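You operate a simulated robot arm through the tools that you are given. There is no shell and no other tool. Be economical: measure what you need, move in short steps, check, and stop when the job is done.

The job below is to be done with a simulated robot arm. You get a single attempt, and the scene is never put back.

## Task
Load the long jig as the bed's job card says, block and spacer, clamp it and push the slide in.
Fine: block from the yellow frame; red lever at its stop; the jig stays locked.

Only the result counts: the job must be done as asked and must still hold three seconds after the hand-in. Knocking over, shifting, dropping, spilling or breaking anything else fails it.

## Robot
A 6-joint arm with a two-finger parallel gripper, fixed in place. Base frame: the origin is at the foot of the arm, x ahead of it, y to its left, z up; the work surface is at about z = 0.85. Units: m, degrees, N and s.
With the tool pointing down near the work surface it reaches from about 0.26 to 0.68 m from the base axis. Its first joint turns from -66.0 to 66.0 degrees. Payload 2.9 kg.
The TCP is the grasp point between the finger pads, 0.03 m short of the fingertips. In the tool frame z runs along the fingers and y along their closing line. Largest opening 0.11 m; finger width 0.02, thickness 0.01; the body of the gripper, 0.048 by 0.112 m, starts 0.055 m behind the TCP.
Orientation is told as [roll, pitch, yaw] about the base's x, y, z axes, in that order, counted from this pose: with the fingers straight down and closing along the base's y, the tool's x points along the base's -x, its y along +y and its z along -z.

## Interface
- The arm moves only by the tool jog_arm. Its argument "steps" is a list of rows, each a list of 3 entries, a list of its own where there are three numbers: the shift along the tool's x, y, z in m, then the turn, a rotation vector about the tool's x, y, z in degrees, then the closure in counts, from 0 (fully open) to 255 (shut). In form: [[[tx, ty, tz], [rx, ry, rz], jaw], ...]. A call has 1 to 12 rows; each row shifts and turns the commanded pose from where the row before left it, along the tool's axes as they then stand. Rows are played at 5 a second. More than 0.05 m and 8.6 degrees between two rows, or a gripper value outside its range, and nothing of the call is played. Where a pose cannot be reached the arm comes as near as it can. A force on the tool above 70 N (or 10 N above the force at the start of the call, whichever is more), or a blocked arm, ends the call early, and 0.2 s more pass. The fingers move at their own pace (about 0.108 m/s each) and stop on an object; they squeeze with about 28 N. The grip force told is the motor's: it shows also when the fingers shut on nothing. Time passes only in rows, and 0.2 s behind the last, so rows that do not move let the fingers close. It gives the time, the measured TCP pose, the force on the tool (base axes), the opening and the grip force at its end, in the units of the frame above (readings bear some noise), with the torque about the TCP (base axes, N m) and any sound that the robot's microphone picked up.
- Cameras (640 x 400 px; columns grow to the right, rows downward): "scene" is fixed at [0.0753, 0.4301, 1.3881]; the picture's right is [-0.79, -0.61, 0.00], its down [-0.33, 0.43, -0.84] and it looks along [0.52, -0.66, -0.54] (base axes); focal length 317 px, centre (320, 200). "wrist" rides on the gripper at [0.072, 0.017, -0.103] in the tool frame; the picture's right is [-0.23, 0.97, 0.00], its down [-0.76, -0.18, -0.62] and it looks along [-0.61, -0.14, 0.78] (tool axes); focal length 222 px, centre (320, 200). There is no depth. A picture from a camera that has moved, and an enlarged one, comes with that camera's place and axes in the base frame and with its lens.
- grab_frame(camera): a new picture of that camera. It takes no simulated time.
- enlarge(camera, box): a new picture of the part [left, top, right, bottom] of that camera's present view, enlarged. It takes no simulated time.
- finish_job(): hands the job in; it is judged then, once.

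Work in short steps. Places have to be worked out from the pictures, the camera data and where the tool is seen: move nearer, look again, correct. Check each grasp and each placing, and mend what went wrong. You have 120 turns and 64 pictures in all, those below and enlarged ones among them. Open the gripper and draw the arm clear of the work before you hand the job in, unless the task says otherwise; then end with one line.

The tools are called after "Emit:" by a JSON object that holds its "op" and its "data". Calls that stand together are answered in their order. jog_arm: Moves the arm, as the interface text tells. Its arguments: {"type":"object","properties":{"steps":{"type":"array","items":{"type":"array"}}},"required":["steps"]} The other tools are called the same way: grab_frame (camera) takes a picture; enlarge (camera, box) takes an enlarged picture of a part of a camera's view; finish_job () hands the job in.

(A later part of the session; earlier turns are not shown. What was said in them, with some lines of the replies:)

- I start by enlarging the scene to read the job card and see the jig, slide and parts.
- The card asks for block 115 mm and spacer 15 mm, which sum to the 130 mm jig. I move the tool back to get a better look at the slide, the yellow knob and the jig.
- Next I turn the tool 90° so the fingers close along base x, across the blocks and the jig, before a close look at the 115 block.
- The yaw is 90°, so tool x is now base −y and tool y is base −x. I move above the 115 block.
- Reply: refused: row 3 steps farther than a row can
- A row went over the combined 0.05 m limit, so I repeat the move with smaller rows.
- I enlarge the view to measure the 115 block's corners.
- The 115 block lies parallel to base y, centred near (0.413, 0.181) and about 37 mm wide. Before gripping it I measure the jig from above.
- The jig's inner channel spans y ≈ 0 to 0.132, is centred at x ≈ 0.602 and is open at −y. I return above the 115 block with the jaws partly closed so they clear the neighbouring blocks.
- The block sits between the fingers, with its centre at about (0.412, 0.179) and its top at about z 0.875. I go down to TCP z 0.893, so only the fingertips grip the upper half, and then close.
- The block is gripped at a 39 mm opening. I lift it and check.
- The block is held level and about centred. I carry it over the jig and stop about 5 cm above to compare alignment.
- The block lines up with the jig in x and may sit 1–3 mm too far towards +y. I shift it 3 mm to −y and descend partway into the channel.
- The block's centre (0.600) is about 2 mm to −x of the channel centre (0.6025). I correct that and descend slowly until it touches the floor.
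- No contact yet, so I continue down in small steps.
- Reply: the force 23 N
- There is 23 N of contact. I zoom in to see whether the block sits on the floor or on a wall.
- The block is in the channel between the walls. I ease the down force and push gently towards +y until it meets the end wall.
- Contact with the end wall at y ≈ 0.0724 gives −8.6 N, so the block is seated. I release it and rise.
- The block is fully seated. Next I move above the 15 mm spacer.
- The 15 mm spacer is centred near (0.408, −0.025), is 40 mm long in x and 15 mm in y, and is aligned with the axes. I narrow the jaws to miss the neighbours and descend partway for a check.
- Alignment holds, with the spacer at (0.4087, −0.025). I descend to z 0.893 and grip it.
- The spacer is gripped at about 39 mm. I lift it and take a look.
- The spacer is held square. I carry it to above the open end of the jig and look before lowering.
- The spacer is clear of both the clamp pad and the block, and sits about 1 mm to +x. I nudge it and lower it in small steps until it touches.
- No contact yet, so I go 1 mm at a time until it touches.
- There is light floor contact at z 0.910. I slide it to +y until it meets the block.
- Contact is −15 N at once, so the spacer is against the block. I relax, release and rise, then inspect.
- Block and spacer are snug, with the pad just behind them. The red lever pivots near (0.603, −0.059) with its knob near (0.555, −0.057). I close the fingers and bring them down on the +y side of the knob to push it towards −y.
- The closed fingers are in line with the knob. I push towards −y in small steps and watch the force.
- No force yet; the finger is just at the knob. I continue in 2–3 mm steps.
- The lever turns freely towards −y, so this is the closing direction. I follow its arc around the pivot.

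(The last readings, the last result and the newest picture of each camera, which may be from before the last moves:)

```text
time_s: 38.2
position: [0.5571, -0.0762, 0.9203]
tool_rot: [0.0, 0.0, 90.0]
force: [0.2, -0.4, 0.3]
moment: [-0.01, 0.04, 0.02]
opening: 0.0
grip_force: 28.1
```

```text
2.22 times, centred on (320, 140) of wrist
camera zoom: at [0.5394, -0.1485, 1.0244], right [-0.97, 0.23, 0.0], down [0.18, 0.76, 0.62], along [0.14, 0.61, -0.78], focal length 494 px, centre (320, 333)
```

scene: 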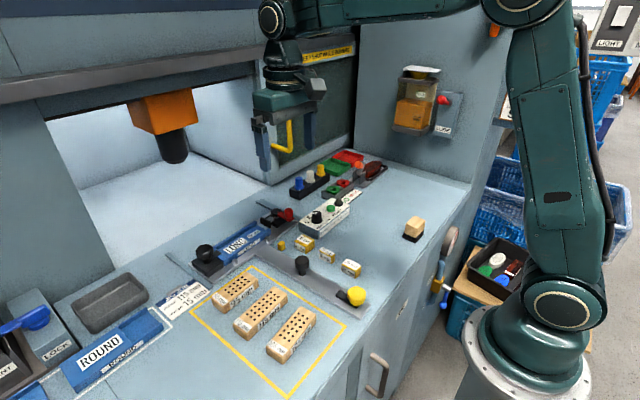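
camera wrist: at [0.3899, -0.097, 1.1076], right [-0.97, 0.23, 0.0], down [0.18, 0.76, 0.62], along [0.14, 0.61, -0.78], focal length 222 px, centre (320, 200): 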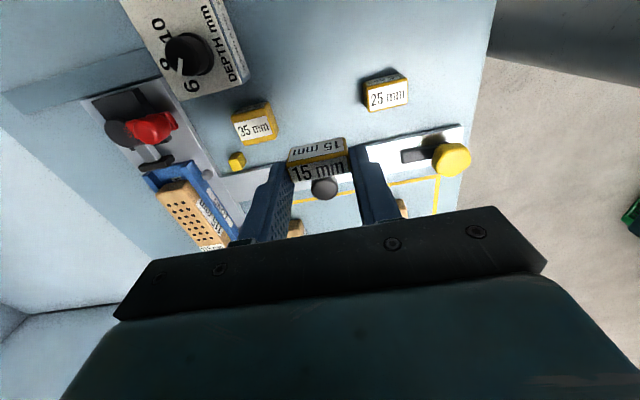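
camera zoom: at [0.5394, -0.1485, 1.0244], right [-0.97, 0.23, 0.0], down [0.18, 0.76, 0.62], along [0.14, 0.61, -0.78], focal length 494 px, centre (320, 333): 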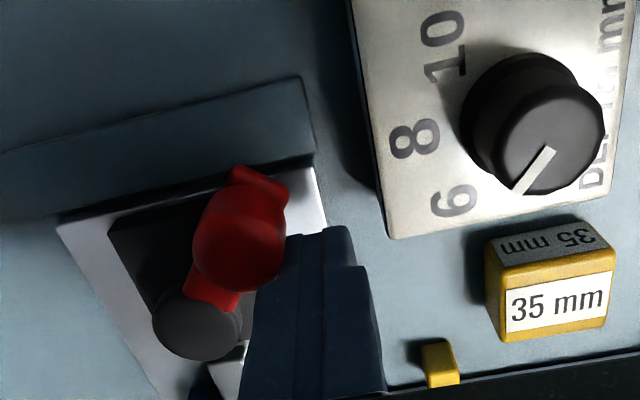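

The lever is at about 50° and the force is small. I continue the arc towards −y with growing +x.

Emit:
{"op": "jog_arm", "data": {"steps": [[[0.004, -0.002, 0], [0, 0, 0], 255], [[0.004, -0.003, 0], [0, 0, 0], 255], [[0.004, -0.003, 0], [0, 0, 0], 255], [[0.003, -0.004, 0], [0, 0, 0], 255], [[0.003, -0.004, 0], [0, 0, 0], 255], [[0, 0, 0], [0, 0, 0], 255]]}}

Emit:
{"op": "enlarge", "data": {"camera": "wrist", "box": [200, 50, 440, 230]}}

```text
time_s: 39.6
position: [0.5734, -0.095, 0.9225]
tool_rot: [0.0, 0.1, 90.1]
force: [0.3, -0.5, 0.0]
moment: [0.01, 0.0, -0.01]
opening: 0.0
grip_force: 27.7
```

```text
2.22 times, centred on (320, 140) of wrist
camera zoom: at [0.5551, -0.1667, 1.025], right [-0.97, 0.23, 0.0], down [0.18, 0.76, 0.62], along [0.14, 0.61, -0.78], focal length 494 px, centre (320, 333)
```

zoom: 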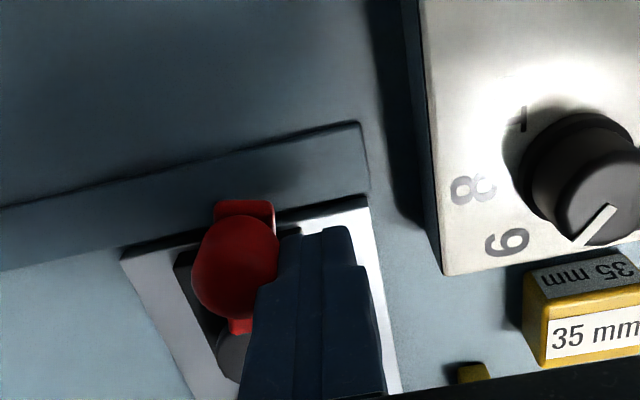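

It is near 80° with still little force. I keep pushing along +x to find the stop.

Emit:
{"op": "jog_arm", "data": {"steps": [[[0.002, -0.003, 0], [0, 0, 0], 255], [[0.002, -0.003, 0], [0, 0, 0], 255], [[0.001, -0.003, 0], [0, 0, 0], 255], [[0, -0.003, 0], [0, 0, 0], 255], [[0, 0, 0], [0, 0, 0], 255]]}}

Emit:
{"op": "enlarge", "data": {"camera": "wrist", "box": [200, 50, 440, 230]}}

```text
time_s: 40.8
position: [0.5848, -0.0995, 0.9216]
tool_rot: [-0.1, 0.0, 90.0]
force: [-0.7, -0.8, -1.6]
moment: [0.02, 0.06, -0.03]
opening: 0.0
grip_force: 28.2
```

```text
2.22 times, centred on (320, 140) of wrist
camera zoom: at [0.567, -0.1716, 1.0245], right [-0.97, 0.23, 0.0], down [0.18, 0.76, 0.62], along [0.14, 0.61, -0.78], focal length 494 px, centre (320, 333)
```

zoom: 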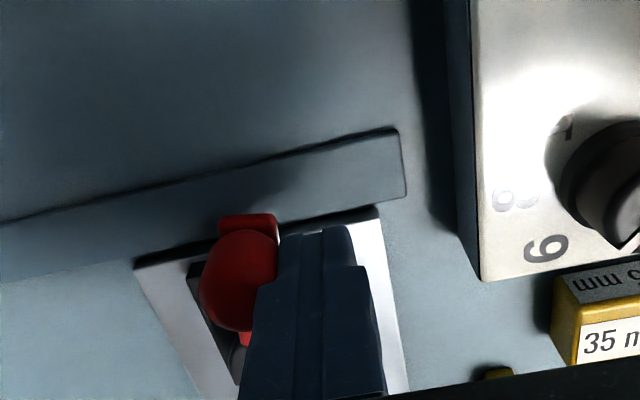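

Still moving freely, at about 90°. I continue +x.

Emit:
{"op": "jog_arm", "data": {"steps": [[[0, -0.003, 0], [0, 0, 0], 255], [[0, -0.003, 0], [0, 0, 0], 255], [[-0.001, -0.003, 0], [0, 0, 0], 255], [[-0.001, -0.003, 0], [0, 0, 0], 255], [[0, 0, 0], [0, 0, 0], 255]]}}

Emit:
{"op": "enlarge", "data": {"camera": "scene", "box": [220, 150, 340, 230]}}

```text
time_s: 42.0
position: [0.598, -0.0975, 0.9217]
tool_rot: [0.0, 0.0, 90.0]
force: [-0.8, -0.8, -0.2]
moment: [0.0, 0.01, -0.02]
opening: 0.0
grip_force: 27.4
```

```text
5.00 times, centred on (280, 190) of scene
camera zoom: at [0.0752, 0.4301, 1.3881], right [-0.79, -0.61, 0.0], down [-0.33, 0.43, -0.84], along [0.52, -0.66, -0.54], focal length 1583 px, centre (520, 250)
```

zoom: 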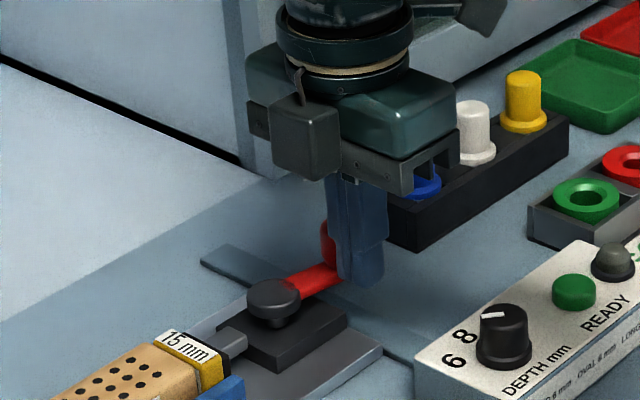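

The lever is past 90° and still free. I push on along +x, checking for the stop.

Emit:
{"op": "jog_arm", "data": {"steps": [[[0.001, -0.003, 0], [0, 0, 0], 255], [[0.0, -0.003, 0], [0, 0, 0], 255], [[0, -0.003, 0], [0, 0, 0], 255], [[0, -0.003, 0], [0, 0, 0], 255], [[0, 0, 0], [0, 0, 0], 255]]}}

Emit:
{"op": "enlarge", "data": {"camera": "scene", "box": [220, 150, 340, 230]}}

```text
time_s: 43.2
position: [0.61, -0.0983, 0.9212]
tool_rot: [0.1, 0.0, 90.0]
force: [-0.2, -1.4, 1.8]
moment: [-0.03, 0.04, -0.05]
opening: 0.0
grip_force: 27.9
```

```text
5.00 times, centred on (280, 190) of scene
camera zoom: at [0.0752, 0.4301, 1.3881], right [-0.79, -0.61, 0.0], down [-0.33, 0.43, -0.84], along [0.52, -0.66, -0.54], focal length 1583 px, centre (520, 250)
```

zoom: 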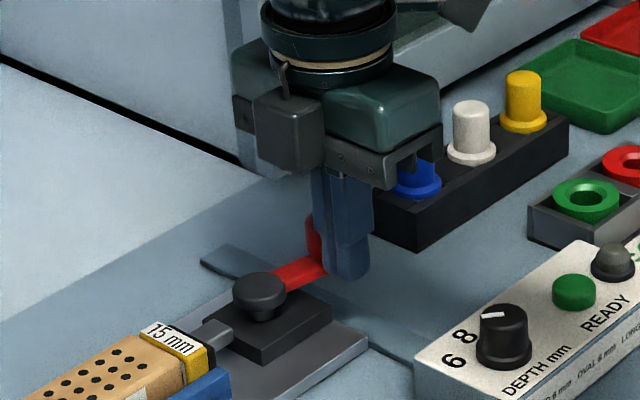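

The plate itself moved in the last picture, so the lever has probably met its stop and I began nudging the slide. I back the finger off and look at the lever from above.

Emit:
{"op": "jog_arm", "data": {"steps": [[[0, 0.01, 0], [0, 0, 0], 255], [[0, 0.015, -0.02], [0, 0, 0], 255], [[0, 0, -0.04], [0, 0, 0], 255], [[0, 0, -0.04], [0, 0, 0], 255], [[0, 0, 0], [0, 0, 0], 255]]}}

Emit:
{"op": "enlarge", "data": {"camera": "wrist", "box": [120, 50, 440, 230]}}

Emit:
{"op": "enlarge", "data": {"camera": "scene", "box": [180, 160, 360, 290]}}

```text
time_s: 44.4
position: [0.5826, -0.0991, 1.0212]
tool_rot: [0.0, 0.0, 90.0]
force: [0.5, -1.2, -0.5]
moment: [0.02, 0.01, 0.03]
opening: 0.0001
grip_force: 27.7
```

```text
2.00 times, centred on (280, 140) of wrist
camera zoom: at [0.5651, -0.1712, 1.1248], right [-0.97, 0.23, 0.0], down [0.18, 0.76, 0.62], along [0.14, 0.61, -0.78], focal length 444 px, centre (400, 320)
```

zoom: 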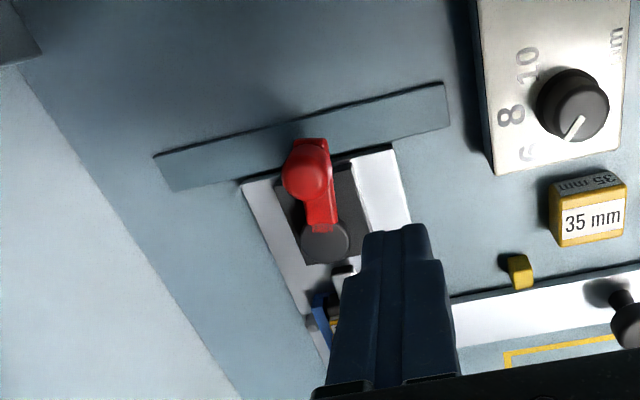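

```text
3.08 times, centred on (270, 225) of scene
camera zoom: at [0.0753, 0.4301, 1.3881], right [-0.79, -0.61, 0.0], down [-0.33, 0.43, -0.84], along [0.52, -0.66, -0.54], focal length 974 px, centre (474, 123)
```

zoom: 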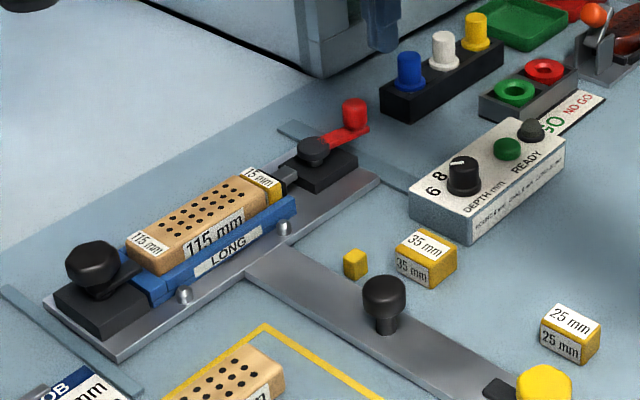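

The slide moved about 33 mm and the lever sits near 78–80°. I need to know whether that is its stop, so I take closer looks at the lever base and at the yellow knob.

Emit:
{"op": "jog_arm", "data": {"steps": [[[0, 0.045, 0], [0, 0, 0], 255], [[0.02, 0.0, 0], [0, 0, 0], 255], [[0, 0, 0], [0, 0, 0], 255]]}}

Emit:
{"op": "enlarge", "data": {"camera": "scene", "box": [255, 180, 305, 220]}}

Emit:
{"op": "enlarge", "data": {"camera": "scene", "box": [270, 230, 370, 310]}}

Emit:
{"op": "enlarge", "data": {"camera": "wrist", "box": [180, 40, 340, 160]}}

```text
time_s: 45.2
position: [0.5392, -0.1177, 1.0212]
tool_rot: [-0.2, 0.0, 90.0]
force: [0.0, -1.0, 0.4]
moment: [0.01, -0.02, 0.02]
opening: 0.0001
grip_force: 27.7
```

```text
10.00 times, centred on (280, 200) of scene
camera zoom: at [0.0753, 0.4301, 1.3881], right [-0.79, -0.61, 0.0], down [-0.33, 0.43, -0.84], along [0.52, -0.66, -0.54], focal length 3166 px, centre (720, 200)
```

zoom: 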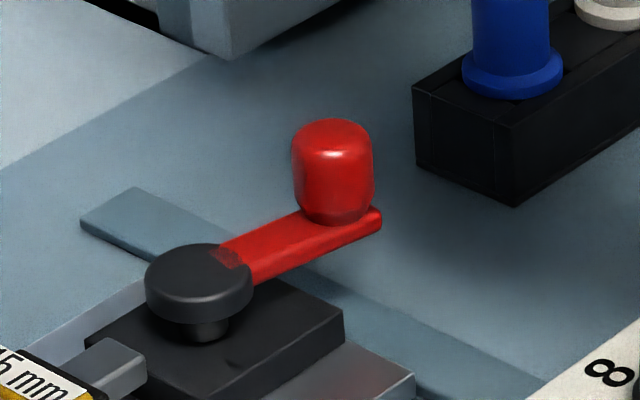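

```text
5.00 times, centred on (320, 270) of scene
camera zoom: at [0.0753, 0.4301, 1.3881], right [-0.79, -0.61, 0.0], down [-0.33, 0.43, -0.84], along [0.52, -0.66, -0.54], focal length 1583 px, centre (320, -150)
```

zoom: 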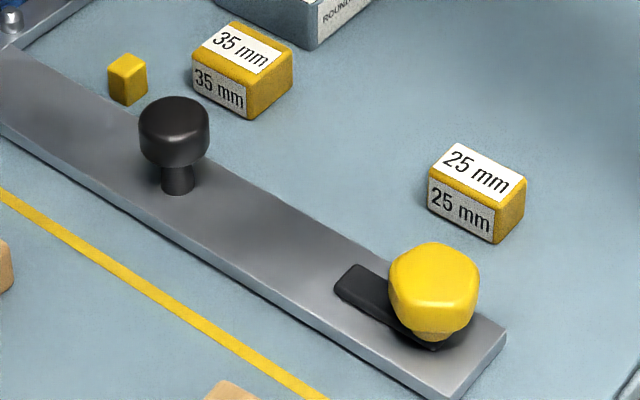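

```text
3.33 times, centred on (260, 100) of wrist
camera zoom: at [0.5212, -0.1901, 1.1246], right [-0.97, 0.23, 0.0], down [0.18, 0.76, 0.62], along [0.14, 0.61, -0.78], focal length 740 px, centre (520, 533)
```

zoom: 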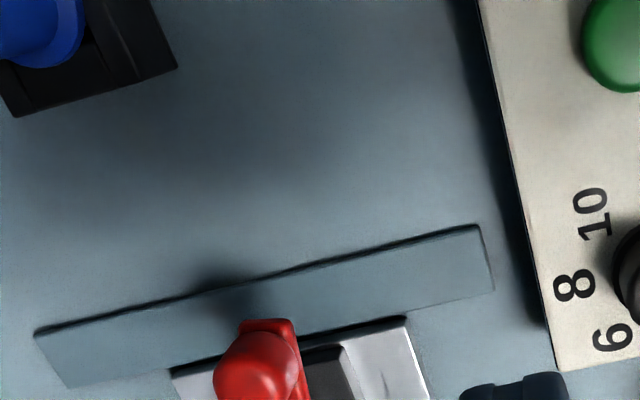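

The guide strip spans x ≈ 0.552–0.732 and the plate edge is now at about 0.686, so about 45 mm of travel remains. I push the slide in by its black handle to the end stop, then press the lever fully home against the stopped slide. First I go behind the handle.

Emit:
{"op": "jog_arm", "data": {"steps": [[[-0.034, 0.026, 0], [0, 0, 0], 255], [[-0.034, 0.026, 0], [0, 0, 0], 255], [[-0.034, 0.026, 0], [0, 0, 0], 255], [[-0.034, 0.026, 0], [0, 0, 0], 255], [[-0.034, 0.026, 0], [0, 0, 0], 255], [[0, 0, 0.04], [0, 0, 0], 255], [[0, 0, 0], [0, 0, 0], 255]]}}

Emit:
{"op": "grab_frame", "data": {"camera": "wrist"}}

```text
time_s: 46.8
position: [0.4088, 0.0528, 0.9812]
tool_rot: [-0.1, 0.1, 90.0]
force: [-0.3, -1.0, 0.8]
moment: [-0.04, -0.02, 0.02]
opening: 0.0
grip_force: 27.5
```

```text
14 pictures are left
camera wrist: at [0.391, -0.0196, 1.0839], right [-0.97, 0.23, 0.0], down [0.18, 0.76, 0.62], along [0.14, 0.61, -0.78], focal length 222 px, centre (320, 200)
```

wrist: 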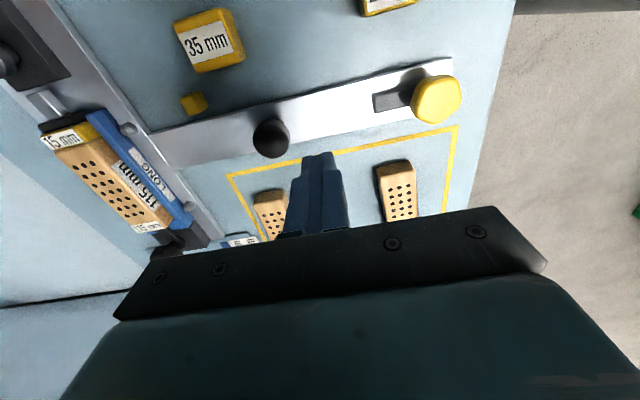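

The handle is at about (0.450, 0.047), ahead of the finger. I lower behind it and push +x, watching for the end stop.

Emit:
{"op": "jog_arm", "data": {"steps": [[[0.005, 0, 0.038], [0, 0, 0], 255], [[0, 0, 0.038], [0, 0, 0], 255], [[0, -0.012, 0], [0, 0, 0], 255], [[0, -0.008, 0], [0, 0, 0], 255], [[0, -0.008, 0], [0, 0, 0], 255], [[0, -0.008, 0], [0, 0, 0], 255], [[0, -0.008, 0], [0, 0, 0], 255], [[0, 0, 0], [0, 0, 0], 255]]}}

```text
time_s: 48.6
position: [0.454, 0.0458, 0.905]
tool_rot: [0.0, 0.0, 89.9]
force: [0.1, 0.3, 0.0]
moment: [-0.04, 0.02, 0.03]
opening: 0.0
grip_force: 27.6
```

Emit:
{"op": "jog_arm", "data": {"steps": [[[0, -0.005, 0], [0, 0, 0], 255], [[0, -0.005, 0], [0, 0, 0], 255], [[0, -0.004, 0], [0, 0, 0], 255], [[0, -0.004, 0], [0, 0, 0], 255], [[0, 0, 0], [0, 0, 0], 255]]}}

Emit:
{"op": "grab_frame", "data": {"camera": "scene"}}

```text
time_s: 49.8
position: [0.4725, 0.046, 0.9058]
tool_rot: [0.0, 0.1, 90.0]
force: [-0.8, -0.3, 0.9]
moment: [0.03, -0.01, 0.01]
opening: 0.0001
grip_force: 27.7
```

```text
13 pictures are left
```

scene: 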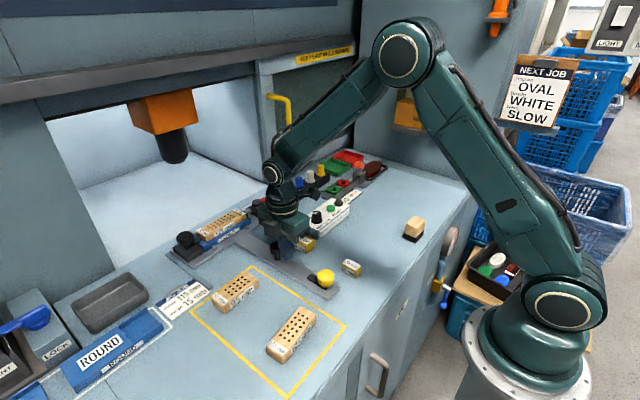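

The slide is moving well, with no stop yet. I continue.

Emit:
{"op": "jog_arm", "data": {"steps": [[[0, -0.004, 0], [0, 0, 0], 255], [[0, -0.004, 0], [0, 0, 0], 255], [[0, -0.004, 0], [0, 0, 0], 255], [[0, 0, 0], [0, 0, 0], 255]]}}

```text
time_s: 50.8
position: [0.4846, 0.0464, 0.9063]
tool_rot: [0.0, 0.0, 90.0]
force: [-0.6, -0.8, 0.4]
moment: [-0.02, 0.02, 0.05]
opening: 0.0002
grip_force: 28.0
```

Emit:
{"op": "jog_arm", "data": {"steps": [[[0, -0.004, 0], [0, 0, 0], 255], [[0, -0.004, 0], [0, 0, 0], 255], [[0, -0.004, 0], [0, 0, 0], 255], [[0, 0, 0], [0, 0, 0], 255]]}}

```text
time_s: 51.8
position: [0.4951, 0.0449, 0.9063]
tool_rot: [0.1, 0.0, 90.0]
force: [-0.8, 0.6, 0.0]
moment: [0.0, 0.02, -0.02]
opening: 0.0
grip_force: 28.6
```

Still free, with about 100 mm of total travel so far. I check how far it still has to go before committing, since the lever must stay reachable.

Emit:
{"op": "enlarge", "data": {"camera": "scene", "box": [140, 150, 340, 290]}}

```text
2.86 times, centred on (240, 220) of scene
camera zoom: at [0.0753, 0.4301, 1.3881], right [-0.79, -0.61, 0.0], down [-0.33, 0.43, -0.84], along [0.52, -0.66, -0.54], focal length 905 px, centre (549, 143)
```

zoom: 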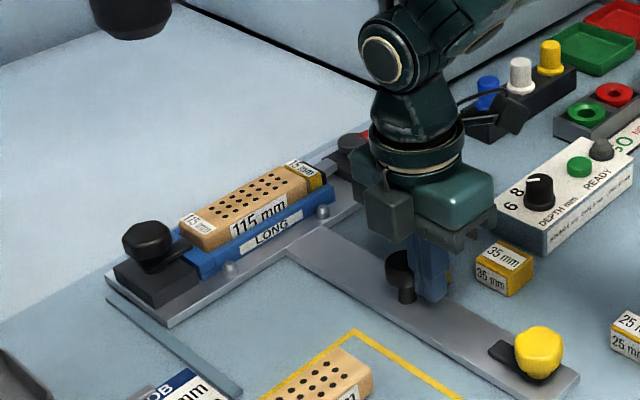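

The machine bed allows more travel, and at full travel the lever would be out of reach. I therefore pull the slide back by the handle and finish the lever first. I hop over the handle to its +x side and draw it outward.

Emit:
{"op": "jog_arm", "data": {"steps": [[[0, 0.006, 0], [0, 0, 0], 255], [[0, 0, -0.04], [0, 0, 0], 255], [[0, 0, -0.03], [0, 0, 0], 255], [[0, -0.035, 0], [0, 0, 0], 255], [[0, -0.03, 0], [0, 0, 0], 255], [[0, 0, 0.035], [0, 0, 0], 255], [[0, 0, 0.035], [0, 0, 0], 255], [[0, 0, 0], [0, 0, 0], 255]]}}

```text
time_s: 53.6
position: [0.5539, 0.0475, 0.9051]
tool_rot: [0.0, 0.0, 90.1]
force: [-0.4, -1.3, -0.1]
moment: [0.01, 0.0, -0.03]
opening: 0.0001
grip_force: 27.6
```

I draw the slide out by about 80 mm, in even steps.

Emit:
{"op": "jog_arm", "data": {"steps": [[[0, 0.009, 0], [0, 0, 0], 255], [[0, 0.008, 0], [0, 0, 0], 255], [[0, 0.008, 0], [0, 0, 0], 255], [[0, 0.008, 0], [0, 0, 0], 255], [[0, 0.008, 0], [0, 0, 0], 255], [[0, 0.008, 0], [0, 0, 0], 255], [[0, 0.008, 0], [0, 0, 0], 255], [[0, 0.008, 0], [0, 0, 0], 255], [[0, 0.008, 0], [0, 0, 0], 255], [[0, 0.008, 0], [0, 0, 0], 255], [[0, 0, 0], [0, 0, 0], 255]]}}

```text
time_s: 56.0
position: [0.4736, 0.0457, 0.9062]
tool_rot: [0.0, 0.1, 89.9]
force: [-0.4, 0.2, 0.8]
moment: [0.01, 0.02, 0.0]
opening: 0.0
grip_force: 28.1
```

Emit:
{"op": "jog_arm", "data": {"steps": [[[0, 0.007, 0], [0, 0, 0], 255], [[0, 0.006, 0], [0, 0, 0], 255], [[0, -0.006, 0], [0, 0, 0], 255], [[0, 0, -0.045], [0, 0, 0], 255], [[0, 0, -0.045], [0, 0, 0], 255], [[0.014, -0.036, 0], [0, 0, 0], 120], [[0.014, -0.036, 0], [0, 0, 0], 120], [[0.014, -0.036, 0], [0, 0, 0], 120], [[0.014, -0.036, 0], [0, 0, 0], 120], [[0.014, -0.003, 0], [0, 0, 0], 120], [[0, 0, 0], [0, 0, 0], 120]]}}

Emit:
{"op": "enlarge", "data": {"camera": "wrist", "box": [180, 10, 400, 180]}}

```text
time_s: 58.4
position: [0.6128, -0.0237, 0.9956]
tool_rot: [0.0, 0.0, 90.0]
force: [0.1, 0.1, 0.7]
moment: [-0.01, -0.01, 0.0]
opening: 0.0583
grip_force: 0.1
```

```text
2.35 times, centred on (290, 95) of wrist
camera zoom: at [0.5951, -0.096, 1.099], right [-0.97, 0.23, 0.0], down [0.18, 0.76, 0.62], along [0.14, 0.61, -0.78], focal length 523 px, centre (391, 447)
```

zoom: 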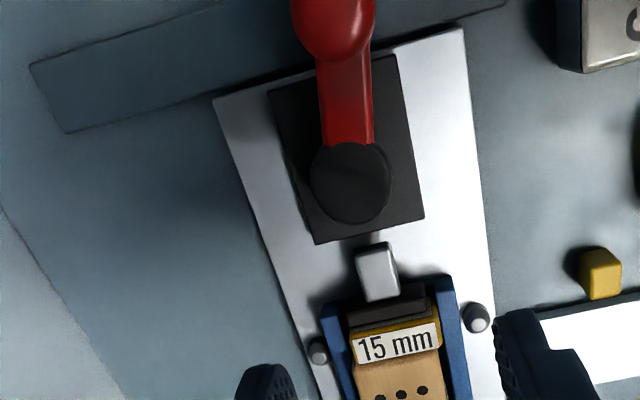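

The slide is back to about +15 mm and the pad presses the spacer, with the lever at about 78°. To finish it without moving the slide, I squeeze between the lever arm (−x side) and the clamp base block (+x side). I line up at (0.620, −0.080).

Emit:
{"op": "jog_arm", "data": {"steps": [[[0.03, -0.007, 0], [0, 0, 0], 120], [[0.0263, 0, 0], [0, 0, 0], 120], [[0, 0, 0.035], [0, 0, 0], 120], [[0, 0, 0.025], [0, 0, 0], 120], [[0, 0, 0], [0, 0, 0], 120]]}}

Emit:
{"op": "enlarge", "data": {"camera": "wrist", "box": [200, 60, 440, 240]}}

```text
time_s: 59.6
position: [0.6202, -0.0789, 0.936]
tool_rot: [-0.1, 0.1, 90.0]
force: [0.1, 0.9, -0.6]
moment: [0.02, 0.01, -0.01]
opening: 0.0583
grip_force: 0.1
```

```text
2.22 times, centred on (320, 150) of wrist
camera zoom: at [0.6015, -0.1511, 1.0385], right [-0.97, 0.23, 0.0], down [0.18, 0.76, 0.62], along [0.14, 0.61, -0.78], focal length 494 px, centre (320, 311)
```

zoom: 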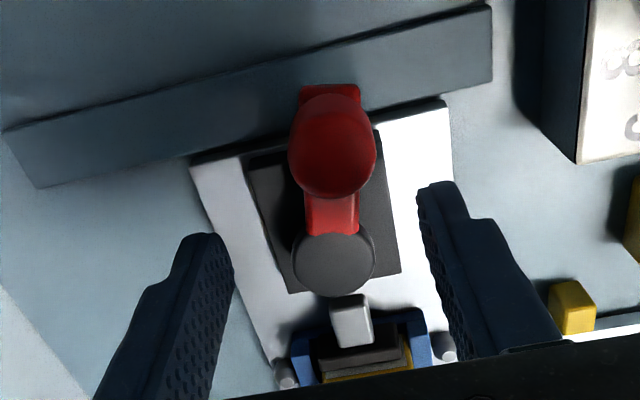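

Both fingers are clear on either side. I descend to TCP z 0.895, with the tips beside the base block.

Emit:
{"op": "jog_arm", "data": {"steps": [[[0, 0, 0.02], [0, 0, 0], 120], [[0, 0, 0.01], [0, 0, 0], 120], [[0, 0, 0.006], [0, 0, 0], 120], [[0, 0, 0.004], [0, 0, 0], 120], [[0, 0, 0], [0, 0, 0], 120]]}}

```text
time_s: 60.8
position: [0.6205, -0.0807, 0.8953]
tool_rot: [0.0, 0.1, 90.1]
force: [-0.5, -0.6, -0.2]
moment: [-0.01, -0.02, -0.02]
opening: 0.0583
grip_force: 0.0
```

Free descent. I now close slowly and watch the opening and force.

Emit:
{"op": "jog_arm", "data": {"steps": [[[0, 0, 0], [0, 0, 0], 150], [[0, 0, 0], [0, 0, 0], 165], [[0, 0, 0], [0, 0, 0], 180], [[0, 0, 0], [0, 0, 0], 195], [[0, 0, 0], [0, 0, 0], 195]]}}

Emit:
{"op": "enlarge", "data": {"camera": "wrist", "box": [200, 60, 440, 240]}}

```text
time_s: 62.0
position: [0.6198, -0.0806, 0.895]
tool_rot: [0.0, 0.1, 89.9]
force: [-1.1, -1.4, -3.3]
moment: [-0.08, -0.05, 0.05]
opening: 0.0476
grip_force: 44.9
```

```text
2.22 times, centred on (320, 150) of wrist
camera zoom: at [0.6018, -0.1524, 0.9987], right [-0.97, 0.23, 0.0], down [0.18, 0.76, 0.62], along [0.14, 0.61, -0.78], focal length 494 px, centre (320, 311)
```

zoom: 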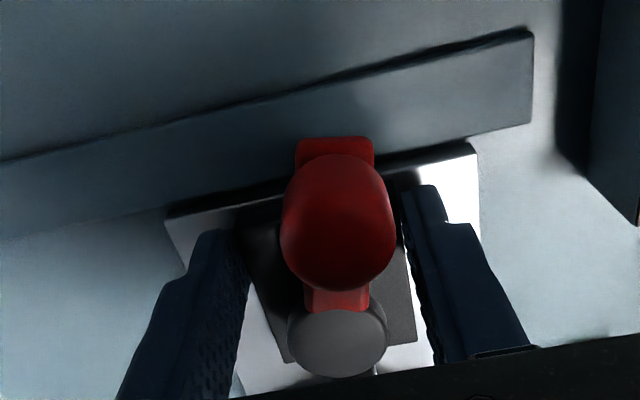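

The fingers only squeezed the base block, which is 47 mm wide. I need the −x finger above the block on the knob and the +x finger low on the block. I open, rise and tilt the tool 15° about base y.

Emit:
{"op": "jog_arm", "data": {"steps": [[[0, 0, 0], [0, 0, 0], 105], [[0, 0, -0.025], [0, 0, 0], 105], [[0, 0, -0.02], [0, 0, 0], 105], [[0.0054, -0.005, 0], [0, 0, 0], 105], [[0, 0, 0], [-5, 0, 0], 105], [[0, 0, 0], [-5, 0, 0], 105], [[0, 0, 0], [-5, 0, 0], 105], [[0, 0, 0], [0, 0, 0], 105]]}}

```text
time_s: 63.8
position: [0.6217, -0.0794, 0.9403]
tool_rot: [15.1, -0.1, 89.9]
force: [-0.9, -0.6, 0.3]
moment: [0.01, 0.0, 0.0]
opening: 0.065
grip_force: 0.2
out of reach, approached as far as the arm can: row 6
```

The tilt is right, but the pose is at the edge of reach. I check whether the position settles when I command a small correction.

Emit:
{"op": "jog_arm", "data": {"steps": [[[0.001, 0, 0], [0, 0, 0], 105], [[0, 0, 0], [0, 0, 0], 105]]}}

Emit:
{"op": "enlarge", "data": {"camera": "wrist", "box": [200, 60, 440, 240]}}

```text
time_s: 64.4
position: [0.6222, -0.0799, 0.9408]
tool_rot: [14.9, 0.0, 90.0]
force: [0.3, 0.0, -0.7]
moment: [0.0, 0.02, 0.0]
opening: 0.0648
grip_force: 0.0
```

```text
2.22 times, centred on (320, 150) of wrist
camera zoom: at [0.6302, -0.1525, 1.0443], right [-0.94, 0.23, 0.25], down [0.33, 0.76, 0.56], along [-0.07, 0.61, -0.79], focal length 494 px, centre (320, 311)
```

zoom: 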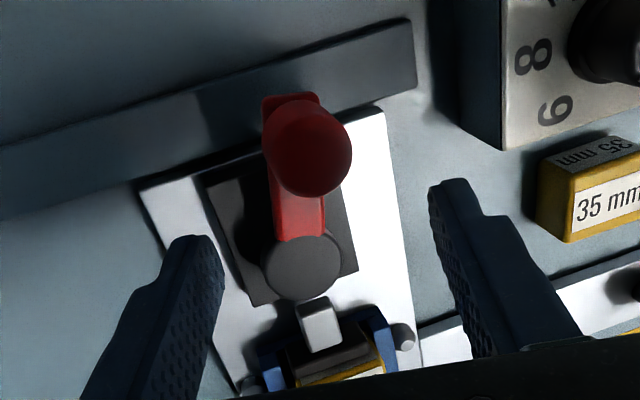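

The slide floats, so the squeeze will centre itself. I descend straight down in base z to put the low finger beside the block.

Emit:
{"op": "jog_arm", "data": {"steps": [[[0.002, -0.0052, 0.0193], [0, 0, 0], 105], [[0.002, -0.0026, 0.0097], [0, 0, 0], 105], [[0, -0.002, 0.0075], [0, 0, 0], 105], [[0, 0, 0], [0, 0, 0], 105]]}}

```text
time_s: 65.4
position: [0.6222, -0.0853, 0.9023]
tool_rot: [14.9, 0.1, 90.1]
force: [0.2, 0.5, -0.2]
moment: [-0.01, -0.01, 0.02]
opening: 0.0647
grip_force: 0.0
```

At (0.622, −0.085, 0.902), no contact. I close in stages.

Emit:
{"op": "jog_arm", "data": {"steps": [[[0, 0, 0], [0, 0, 0], 125], [[0, 0, 0], [0, 0, 0], 140], [[0, 0, 0], [0, 0, 0], 155], [[0, 0, 0], [0, 0, 0], 170], [[0, 0, 0], [0, 0, 0], 185], [[0, 0, 0], [0, 0, 0], 185]]}}

Emit:
{"op": "enlarge", "data": {"camera": "wrist", "box": [200, 60, 440, 240]}}

```text
time_s: 66.8
position: [0.6227, -0.0833, 0.9029]
tool_rot: [14.8, 0.0, 90.0]
force: [-0.4, 18.5, 0.8]
moment: [0.12, -0.75, -0.62]
opening: 0.0434
grip_force: 45.1
```

```text
2.22 times, centred on (320, 150) of wrist
camera zoom: at [0.6314, -0.1557, 1.0066], right [-0.94, 0.23, 0.25], down [0.33, 0.76, 0.56], along [-0.07, 0.61, -0.79], focal length 494 px, centre (320, 311)
```

zoom: 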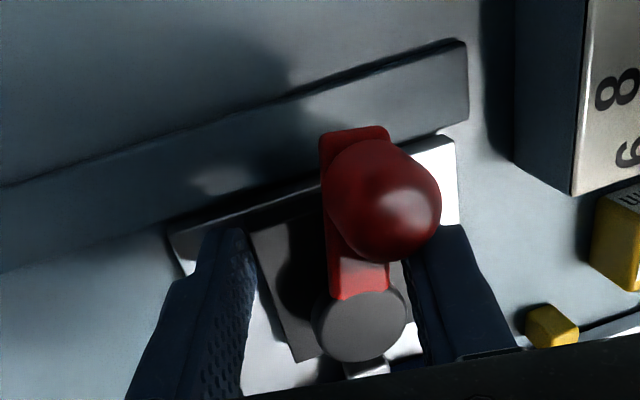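

With 28–45 N squeezed on the knob (about 1 N·m) the lever does not move beyond about 79°, so it is at its stop. I open, rise and straighten the tool.

Emit:
{"op": "jog_arm", "data": {"steps": [[[0, 0, 0], [0, 0, 0], 105], [[0, 0, 0], [0, 0, 0], 105], [[0, 0.0078, -0.029], [0, 0, 0], 105], [[0, 0.0104, -0.0386], [0, 0, 0], 105], [[0, 0, 0], [5, 0, 0], 105], [[0, 0, 0], [5, 0, 0], 105], [[0, 0, 0], [5, 0, 0], 105], [[0, 0, 0], [0, 0, 0], 105]]}}

Emit:
{"op": "enlarge", "data": {"camera": "scene", "box": [180, 160, 360, 290]}}

```text
time_s: 68.6
position: [0.6175, -0.0833, 0.961]
tool_rot: [-0.1, 0.0, 90.0]
force: [-0.6, 0.0, -0.1]
moment: [-0.01, -0.04, 0.0]
opening: 0.0647
grip_force: 0.1
out of reach, approached as far as the arm can: row 4
```

```text
3.08 times, centred on (270, 225) of scene
camera zoom: at [0.0753, 0.4301, 1.3881], right [-0.79, -0.61, 0.0], down [-0.33, 0.43, -0.84], along [0.52, -0.66, -0.54], focal length 974 px, centre (474, 123)
```

zoom: 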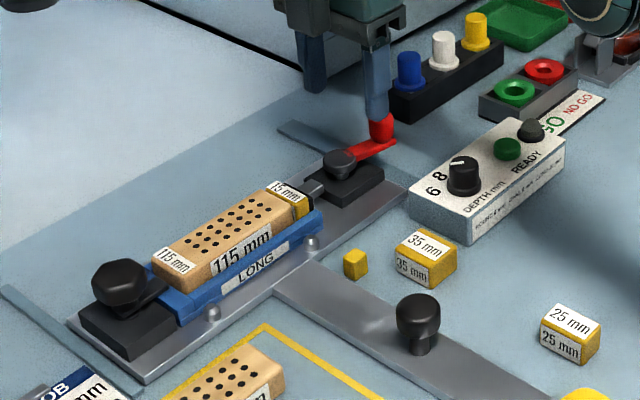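

Everything is in place, with the lever along −y and the block and spacer clamped. I go behind the handle again with closed fingers.

Emit:
{"op": "jog_arm", "data": {"steps": [[[0, 0, -0.04], [0, 0, 0], 255], [[-0.0217, 0.038, 0], [0, 0, 0], 255], [[-0.0217, 0.038, 0], [0, 0, 0], 255], [[-0.0217, 0.038, 0], [0, 0, 0], 255], [[-0.0217, 0.038, 0], [0, 0, 0], 255], [[-0.0217, 0.038, 0], [0, 0, 0], 255], [[-0.0217, 0.038, 0], [0, 0, 0], 255], [[0, 0, 0.035], [0, 0, 0], 255], [[0, 0, 0.03], [0, 0, 0], 255], [[0, 0, 0.03], [0, 0, 0], 255], [[0, 0, 0], [0, 0, 0], 255]]}}

```text
time_s: 71.0
position: [0.6049, 0.0476, 1.0153]
tool_rot: [0.3, -0.1, 90.1]
force: [0.0, 0.4, -0.3]
moment: [-0.01, -0.02, 0.01]
opening: 0.0001
grip_force: 27.5
out of reach, approached as far as the arm can: row 2, 3, 4, 5, 6, 7, 8, 9, 10
```

Odd: the arm could not follow that path and stopped above the jig, clear of everything at z 1.015. I test a small move towards −x.

Emit:
{"op": "jog_arm", "data": {"steps": [[[0, 0.02, 0], [0, 0, 0], 255], [[0, 0.02, 0], [0, 0, 0], 255], [[0, 0, 0], [0, 0, 0], 255]]}}

```text
time_s: 71.8
position: [0.5998, 0.0475, 1.0311]
tool_rot: [0.1, 0.0, 89.9]
force: [0.5, 0.6, -0.5]
moment: [-0.01, 0.01, -0.02]
opening: 0.0
grip_force: 28.1
out of reach, approached as far as the arm can: row 1, 2
```

It rises instead of retreating, so a joint limit or arm-branch problem is likely. I look at the arm posture.

Emit:
{"op": "grab_frame", "data": {"camera": "scene"}}

```text
5 pictures are left
```

scene: 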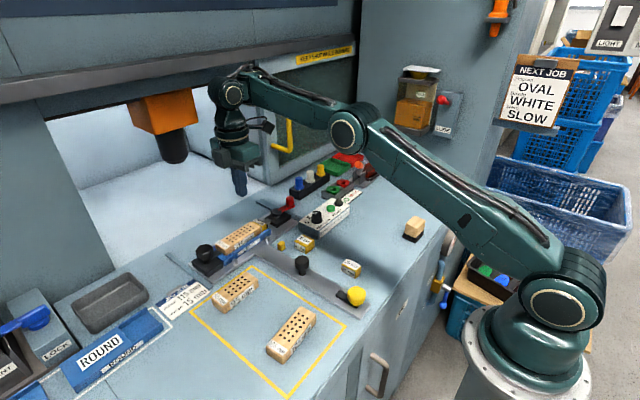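

The elbow has flipped below the line near full stretch, which blocks retreat. I tilt the tool again to straighten the arm and then retract, to see if it comes back to the elbow-up branch.

Emit:
{"op": "jog_arm", "data": {"steps": [[[0, 0, 0], [-5, 0, 0], 255], [[0, 0, 0], [-5, 0, 0], 255], [[0, 0, 0], [-5, 0, 0], 255], [[0, 0, 0], [-5, 0, 0], 255], [[0, 0, 0], [0, 0, 0], 255]]}}

```text
time_s: 73.0
position: [0.5929, 0.0472, 1.0262]
tool_rot: [19.8, 0.0, 90.0]
force: [-0.2, 1.0, 0.0]
moment: [-0.01, -0.02, -0.03]
opening: 0.0
grip_force: 27.7
out of reach, approached as far as the arm can: row 2, 4
```

Emit:
{"op": "jog_arm", "data": {"steps": [[[0, 0.0188, 0.0068], [0, 0, 0], 255], [[0, 0.0188, 0.0068], [0, 0, 0], 255], [[0, 0.0188, 0.0068], [0, 0, 0], 255], [[0, 0, 0], [0, 0, 0], 255]]}}

```text
time_s: 74.0
position: [0.534, 0.0463, 1.0267]
tool_rot: [20.0, 0.0, 90.0]
force: [-0.8, 1.4, -0.1]
moment: [0.0, -0.01, -0.01]
opening: 0.0
grip_force: 28.6
```

It now retreats freely. I move further back and undo the tilt.

Emit:
{"op": "jog_arm", "data": {"steps": [[[0, 0.0188, 0.0068], [0, 0, 0], 255], [[0, 0.0188, 0.0068], [0, 0, 0], 255], [[0, 0, 0], [5, 0, 0], 255], [[0, 0, 0], [5, 0, 0], 255], [[0, 0, 0], [5, 0, 0], 255], [[0, 0, 0], [5, 0, 0], 255], [[0, 0, 0], [0, 0, 0], 255]]}}

```text
time_s: 75.6
position: [0.5775, -0.0435, 1.0754]
tool_rot: [-0.1, -0.1, 90.4]
force: [0.1, -0.2, -0.6]
moment: [-0.03, -0.01, 0.04]
opening: 0.0
grip_force: 28.6
out of reach, approached as far as the arm can: row 3, 4, 5, 6
```

It is still on the flipped branch. I swing the arm at constant radius towards the free +y area, away from the machine hood, so I can straighten it safely there.

Emit:
{"op": "jog_arm", "data": {"steps": [[[-0.0434, -0.0016, 0], [0, 0, 0], 255], [[-0.0454, 0.0018, 0], [0, 0, 0], 255], [[-0.0452, 0.0053, 0], [0, 0, 0], 255], [[-0.0446, 0.0089, 0], [0, 0, 0], 255], [[-0.0437, 0.0123, 0], [0, 0, 0], 255], [[-0.0427, 0.0158, 0], [0, 0, 0], 255], [[-0.0413, 0.019, 0], [0, 0, 0], 255], [[-0.0396, 0.0222, 0], [0, 0, 0], 255], [[0, 0, 0], [0, 0, 0], 255]]}}

```text
time_s: 77.6
position: [0.4934, 0.3014, 1.0745]
tool_rot: [0.0, 0.0, 90.0]
force: [0.3, 0.5, -0.3]
moment: [0.0, 0.04, 0.02]
opening: 0.0001
grip_force: 28.1
```

The swing worked. I now rise to straighten the arm past its limit in this clear area.

Emit:
{"op": "jog_arm", "data": {"steps": [[[0, 0, -0.04], [0, 0, 0], 255], [[0, 0, -0.04], [0, 0, 0], 255], [[0, 0, -0.04], [0, 0, 0], 255], [[0, 0, -0.04], [0, 0, 0], 255], [[0, 0, 0], [0, 0, 0], 255]]}}

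```text
time_s: 78.8
position: [0.4873, 0.2982, 1.2303]
tool_rot: [-0.1, 0.0, 89.9]
force: [-0.1, -1.0, 0.5]
moment: [0.02, 0.0, -0.01]
opening: 0.0
grip_force: 28.2
out of reach, approached as far as the arm can: row 4
```

Reach limit at z 1.23, so the arm is straight. Now I retract radially.

Emit:
{"op": "jog_arm", "data": {"steps": [[[0.0157, 0.0256, 0], [0, 0, 0], 255], [[0.0157, 0.0256, 0], [0, 0, 0], 255], [[0.0157, 0.0256, 0], [0, 0, 0], 255], [[0, 0, 0], [0, 0, 0], 255]]}}

```text
time_s: 79.8
position: [0.4124, 0.2522, 1.2316]
tool_rot: [0.0, 0.1, 90.0]
force: [0.3, -0.8, -0.2]
moment: [0.03, 0.01, 0.04]
opening: 0.0001
grip_force: 28.6
```

Emit:
{"op": "jog_arm", "data": {"steps": [[[0, 0, 0.04], [0, 0, 0], 255], [[0, 0, 0.04], [0, 0, 0], 255], [[0, 0, 0.04], [0, 0, 0], 255], [[0, 0, 0.03], [0, 0, 0], 255], [[0, 0, 0], [0, 0, 0], 255]]}}

```text
time_s: 81.0
position: [0.4103, 0.2554, 1.0811]
tool_rot: [0.0, 0.0, 89.9]
force: [0.0, 0.5, 0.0]
moment: [0.0, -0.01, -0.01]
opening: 0.0
grip_force: 27.6
```

The elbow-up branch is restored. I go above and behind the slide handle and take one check picture.

Emit:
{"op": "jog_arm", "data": {"steps": [[[0.042, 0.004, 0], [0, 0, 0], 255], [[0.042, 0.004, 0], [0, 0, 0], 255], [[0.042, 0.004, 0], [0, 0, 0], 255], [[0.042, 0.004, 0], [0, 0, 0], 255], [[0.04, 0.006, 0], [0, 0, 0], 255], [[0, 0, 0.04], [0, 0, 0], 255], [[0, 0, 0.04], [0, 0, 0], 255], [[0, 0, 0], [0, 0, 0], 255]]}}

Emit:
{"op": "grab_frame", "data": {"camera": "wrist"}}

```text
time_s: 82.8
position: [0.3912, 0.0438, 0.9985]
tool_rot: [0.1, 0.0, 90.0]
force: [0.0, -0.3, 0.6]
moment: [0.01, -0.02, 0.03]
opening: 0.0
grip_force: 27.9
```

```text
4 pictures are left
camera wrist: at [0.3724, -0.0279, 1.1022], right [-0.97, 0.23, 0.0], down [0.18, 0.76, 0.62], along [0.14, 0.61, -0.78], focal length 222 px, centre (320, 200)
```

wrist: 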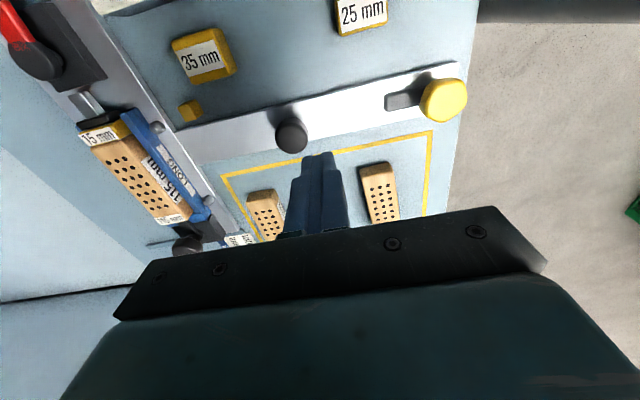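

The handle is at about (0.417, 0.047). I back off 12 mm, lower behind it and push in steadily.

Emit:
{"op": "jog_arm", "data": {"steps": [[[-0.003, 0.012, 0], [0, 0, 0], 255], [[0, 0, 0.035], [0, 0, 0], 255], [[0, 0, 0.035], [0, 0, 0], 255], [[0, 0, 0.0235], [0, 0, 0], 255], [[0, -0.008, 0], [0, 0, 0], 255], [[0, -0.008, 0], [0, 0, 0], 255], [[0, -0.008, 0], [0, 0, 0], 255], [[0, -0.008, 0], [0, 0, 0], 255], [[0, -0.008, 0], [0, 0, 0], 255], [[0, -0.008, 0], [0, 0, 0], 255], [[0, -0.008, 0], [0, 0, 0], 255], [[0, 0, 0], [0, 0, 0], 255]]}}

```text
time_s: 85.4
position: [0.435, 0.0479, 0.9072]
tool_rot: [0.0, 0.0, 90.0]
force: [0.5, -1.0, 0.2]
moment: [-0.03, -0.02, 0.02]
opening: 0.0
grip_force: 27.9
```

Emit:
{"op": "jog_arm", "data": {"steps": [[[0, -0.008, 0], [0, 0, 0], 255], [[0, -0.008, 0], [0, 0, 0], 255], [[0, -0.008, 0], [0, 0, 0], 255], [[0, -0.008, 0], [0, 0, 0], 255], [[0, -0.008, 0], [0, 0, 0], 255], [[0, -0.008, 0], [0, 0, 0], 255], [[0, -0.008, 0], [0, 0, 0], 255], [[0, -0.006, 0], [0, 0, 0], 255], [[0, 0, 0], [0, 0, 0], 255]]}}

```text
time_s: 87.4
position: [0.497, 0.0482, 0.9066]
tool_rot: [0.0, 0.0, 89.9]
force: [-0.3, -0.7, 0.6]
moment: [0.0, -0.02, -0.01]
opening: 0.0
grip_force: 28.1
```

I continue from the previous maximum in smaller steps, watching for the stop.

Emit:
{"op": "jog_arm", "data": {"steps": [[[0, -0.005, 0], [0, 0, 0], 255], [[0, -0.005, 0], [0, 0, 0], 255], [[0, -0.005, 0], [0, 0, 0], 255], [[0, -0.005, 0], [0, 0, 0], 255], [[0, -0.005, 0], [0, 0, 0], 255], [[0, -0.005, 0], [0, 0, 0], 255], [[0, 0, 0], [0, 0, 0], 255]]}}

```text
time_s: 89.0
position: [0.526, 0.0488, 0.9068]
tool_rot: [0.0, 0.0, 89.9]
force: [0.7, -0.1, 0.1]
moment: [-0.01, 0.01, -0.03]
opening: 0.0002
grip_force: 27.7
```

Emit:
{"op": "jog_arm", "data": {"steps": [[[0, -0.005, 0], [0, 0, 0], 255], [[0, -0.005, 0], [0, 0, 0], 255], [[0, -0.005, 0], [0, 0, 0], 255], [[0, -0.005, 0], [0, 0, 0], 255], [[0, -0.005, 0], [0, 0, 0], 255], [[0, -0.005, 0], [0, 0, 0], 255], [[0, 0, 0], [0, 0, 0], 255]]}}

```text
time_s: 90.6
position: [0.5577, 0.047, 0.9087]
tool_rot: [0.0, 0.0, 90.0]
force: [0.3, 0.1, -0.8]
moment: [0.02, -0.01, -0.03]
opening: 0.0
grip_force: 27.7
```

No stop yet at about 163 mm travel. I take a picture to check the spindle and hood clearance before going on.

Emit:
{"op": "grab_frame", "data": {"camera": "scene"}}

```text
3 pictures are left
```

scene: 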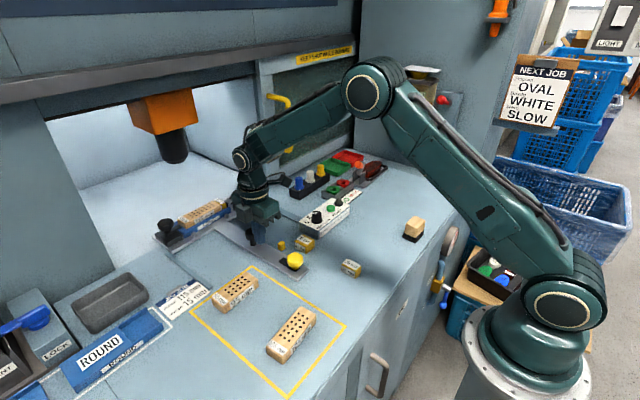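

Clearances are good. I keep pushing in towards the end stop.

Emit:
{"op": "jog_arm", "data": {"steps": [[[0, -0.005, 0], [0, 0, 0], 255], [[0, -0.005, 0], [0, 0, 0], 255], [[0, -0.005, 0], [0, 0, 0], 255], [[0, -0.005, 0], [0, 0, 0], 255], [[0, -0.005, 0], [0, 0, 0], 255], [[0, -0.005, 0], [0, 0, 0], 255], [[0, 0, 0], [0, 0, 0], 255]]}}

```text
time_s: 92.2
position: [0.5871, 0.0478, 0.9069]
tool_rot: [0.1, 0.1, 90.0]
force: [-0.7, 0.0, 0.1]
moment: [0.0, -0.02, 0.03]
opening: 0.0001
grip_force: 28.4
```

Emit:
{"op": "jog_arm", "data": {"steps": [[[0, -0.005, 0], [0, 0, 0], 255], [[0, -0.005, 0], [0, 0, 0], 255], [[0, -0.005, 0], [0, 0, 0], 255], [[0, -0.005, 0], [0, 0, 0], 255], [[0, -0.005, 0], [0, 0, 0], 255], [[0, 0, 0], [0, 0, 0], 255]]}}

```text
time_s: 93.6
position: [0.6108, 0.0494, 0.9075]
tool_rot: [0.1, -0.1, 90.1]
force: [0.1, 0.9, 0.0]
moment: [0.02, -0.01, 0.0]
opening: 0.0
grip_force: 28.2
```

Emit:
{"op": "jog_arm", "data": {"steps": [[[0, -0.004, 0], [0, 0, 0], 255], [[0, -0.004, 0], [0, 0, 0], 255], [[0, -0.004, 0], [0, 0, 0], 255], [[0, -0.004, 0], [0, 0, 0], 255], [[0, -0.004, 0], [0, 0, 0], 255], [[0, 0, 0], [0, 0, 0], 255]]}}

```text
time_s: 95.0
position: [0.6318, 0.0482, 0.9078]
tool_rot: [0.0, -0.1, 90.1]
force: [-0.6, -0.2, 0.2]
moment: [-0.01, 0.07, 0.0]
opening: 0.0003
grip_force: 28.6
```

Emit:
{"op": "jog_arm", "data": {"steps": [[[0, -0.004, 0], [0, 0, 0], 255], [[0, -0.004, 0], [0, 0, 0], 255], [[0, -0.004, 0], [0, 0, 0], 255], [[0, -0.004, 0], [0, 0, 0], 255], [[0, 0, 0], [0, 0, 0], 255]]}}

Emit:
{"op": "enlarge", "data": {"camera": "scene", "box": [80, 100, 340, 290]}}

```text
time_s: 96.2
position: [0.648, 0.0466, 0.9066]
tool_rot: [0.0, 0.0, 90.0]
force: [-0.2, 0.1, 0.3]
moment: [0.01, 0.0, 0.0]
opening: 0.0
grip_force: 28.2
```

```text
2.11 times, centred on (210, 195) of scene
camera zoom: at [0.0753, 0.4301, 1.3881], right [-0.79, -0.61, 0.0], down [-0.33, 0.43, -0.84], along [0.52, -0.66, -0.54], focal length 667 px, centre (552, 210)
```

zoom: 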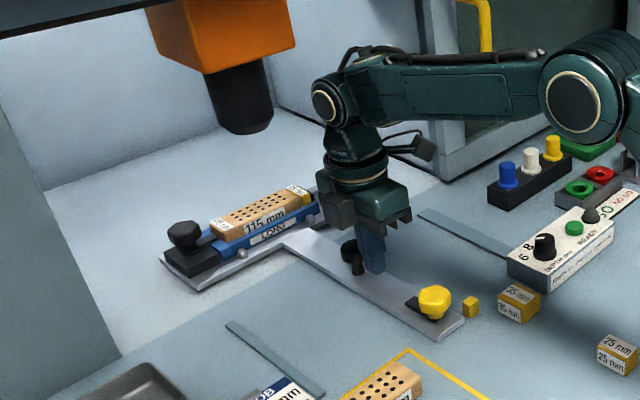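

The slide is well in, heading under the spindle. I continue with the handle up to the arm's reach.

Emit:
{"op": "jog_arm", "data": {"steps": [[[0, -0.004, 0], [0, 0, 0], 255], [[0, -0.004, 0], [0, 0, 0], 255], [[0, -0.004, 0], [0, 0, 0], 255], [[0, -0.004, 0], [0, 0, 0], 255], [[0, 0, 0], [0, 0, 0], 255]]}}

```text
time_s: 97.4
position: [0.6578, 0.0462, 0.9079]
tool_rot: [1.2, 0.0, 90.0]
force: [-52.1, 0.9, 17.4]
moment: [0.08, 0.92, 0.13]
opening: 0.0
grip_force: 28.1
```

The end stop is reached at x ≈ 0.658 with −52 N. I back off, rise, retreat and open the gripper.

Emit:
{"op": "jog_arm", "data": {"steps": [[[0, 0.008, 0], [0, 0, 0], 255], [[0, 0.015, 0], [0, 0, 0], 255], [[0, 0.005, -0.03], [0, 0, 0], 255], [[0, 0.01, -0.04], [0, 0, 0], 255], [[0, 0.03, -0.03], [0, 0, 0], 255], [[0, 0.045, 0], [0, 0, 0], 255], [[0, 0.045, 0], [0, 0, 0], 255], [[0, 0.045, 0], [0, 0, 0], 255], [[0, 0.04, 0], [0, 0, 0], 0], [[0, 0, 0], [0, 0, 0], 0], [[0, 0, 0], [0, 0, 0], 0]]}}

Emit:
{"op": "enlarge", "data": {"camera": "scene", "box": [80, 140, 340, 300]}}

```text
time_s: 99.8
position: [0.4215, 0.0472, 1.0082]
tool_rot: [0.0, 0.0, 90.0]
force: [-0.6, 0.0, 0.0]
moment: [0.0, -0.01, -0.01]
opening: 0.1101
grip_force: 0.0
```

```text
2.46 times, centred on (210, 220) of scene
camera zoom: at [0.0752, 0.4301, 1.3881], right [-0.79, -0.61, 0.0], down [-0.33, 0.43, -0.84], along [0.52, -0.66, -0.54], focal length 779 px, centre (591, 151)
```

zoom: 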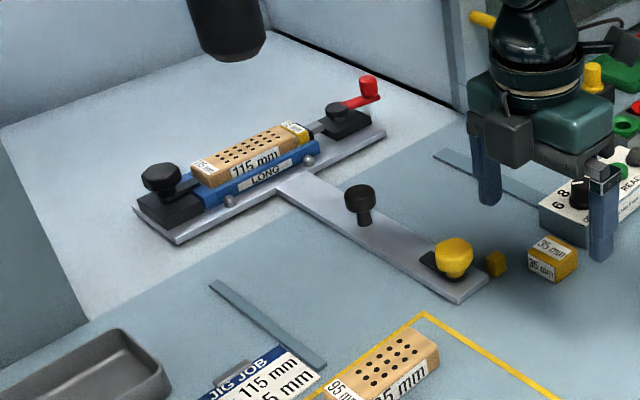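

The slide is at its stop, the lever is home, block and spacer are clamped, and the jig lock is untouched. I raise the arm a little more to be clear before handing in.

Emit:
{"op": "jog_arm", "data": {"steps": [[[0, 0.02, -0.04], [0, 0, 0], 0], [[0, 0.02, -0.04], [0, 0, 0], 0], [[0, 0, 0], [0, 0, 0], 0]]}}

```text
time_s: 100.6
position: [0.3806, 0.0482, 1.0889]
tool_rot: [0.0, 0.0, 90.0]
force: [-0.3, -0.4, -0.6]
moment: [-0.02, -0.01, -0.03]
opening: 0.1098
grip_force: 0.1
```

The arm is clear with the gripper open, so I hand the job in.

Emit:
{"op": "finish_job", "data": {}}

```text
The job is handed in.
```

The long jig is loaded with the 115 mm block and the 15 mm spacer, clamped with the red lever at its stop, still locked, and the slide is pushed in to its end stop.
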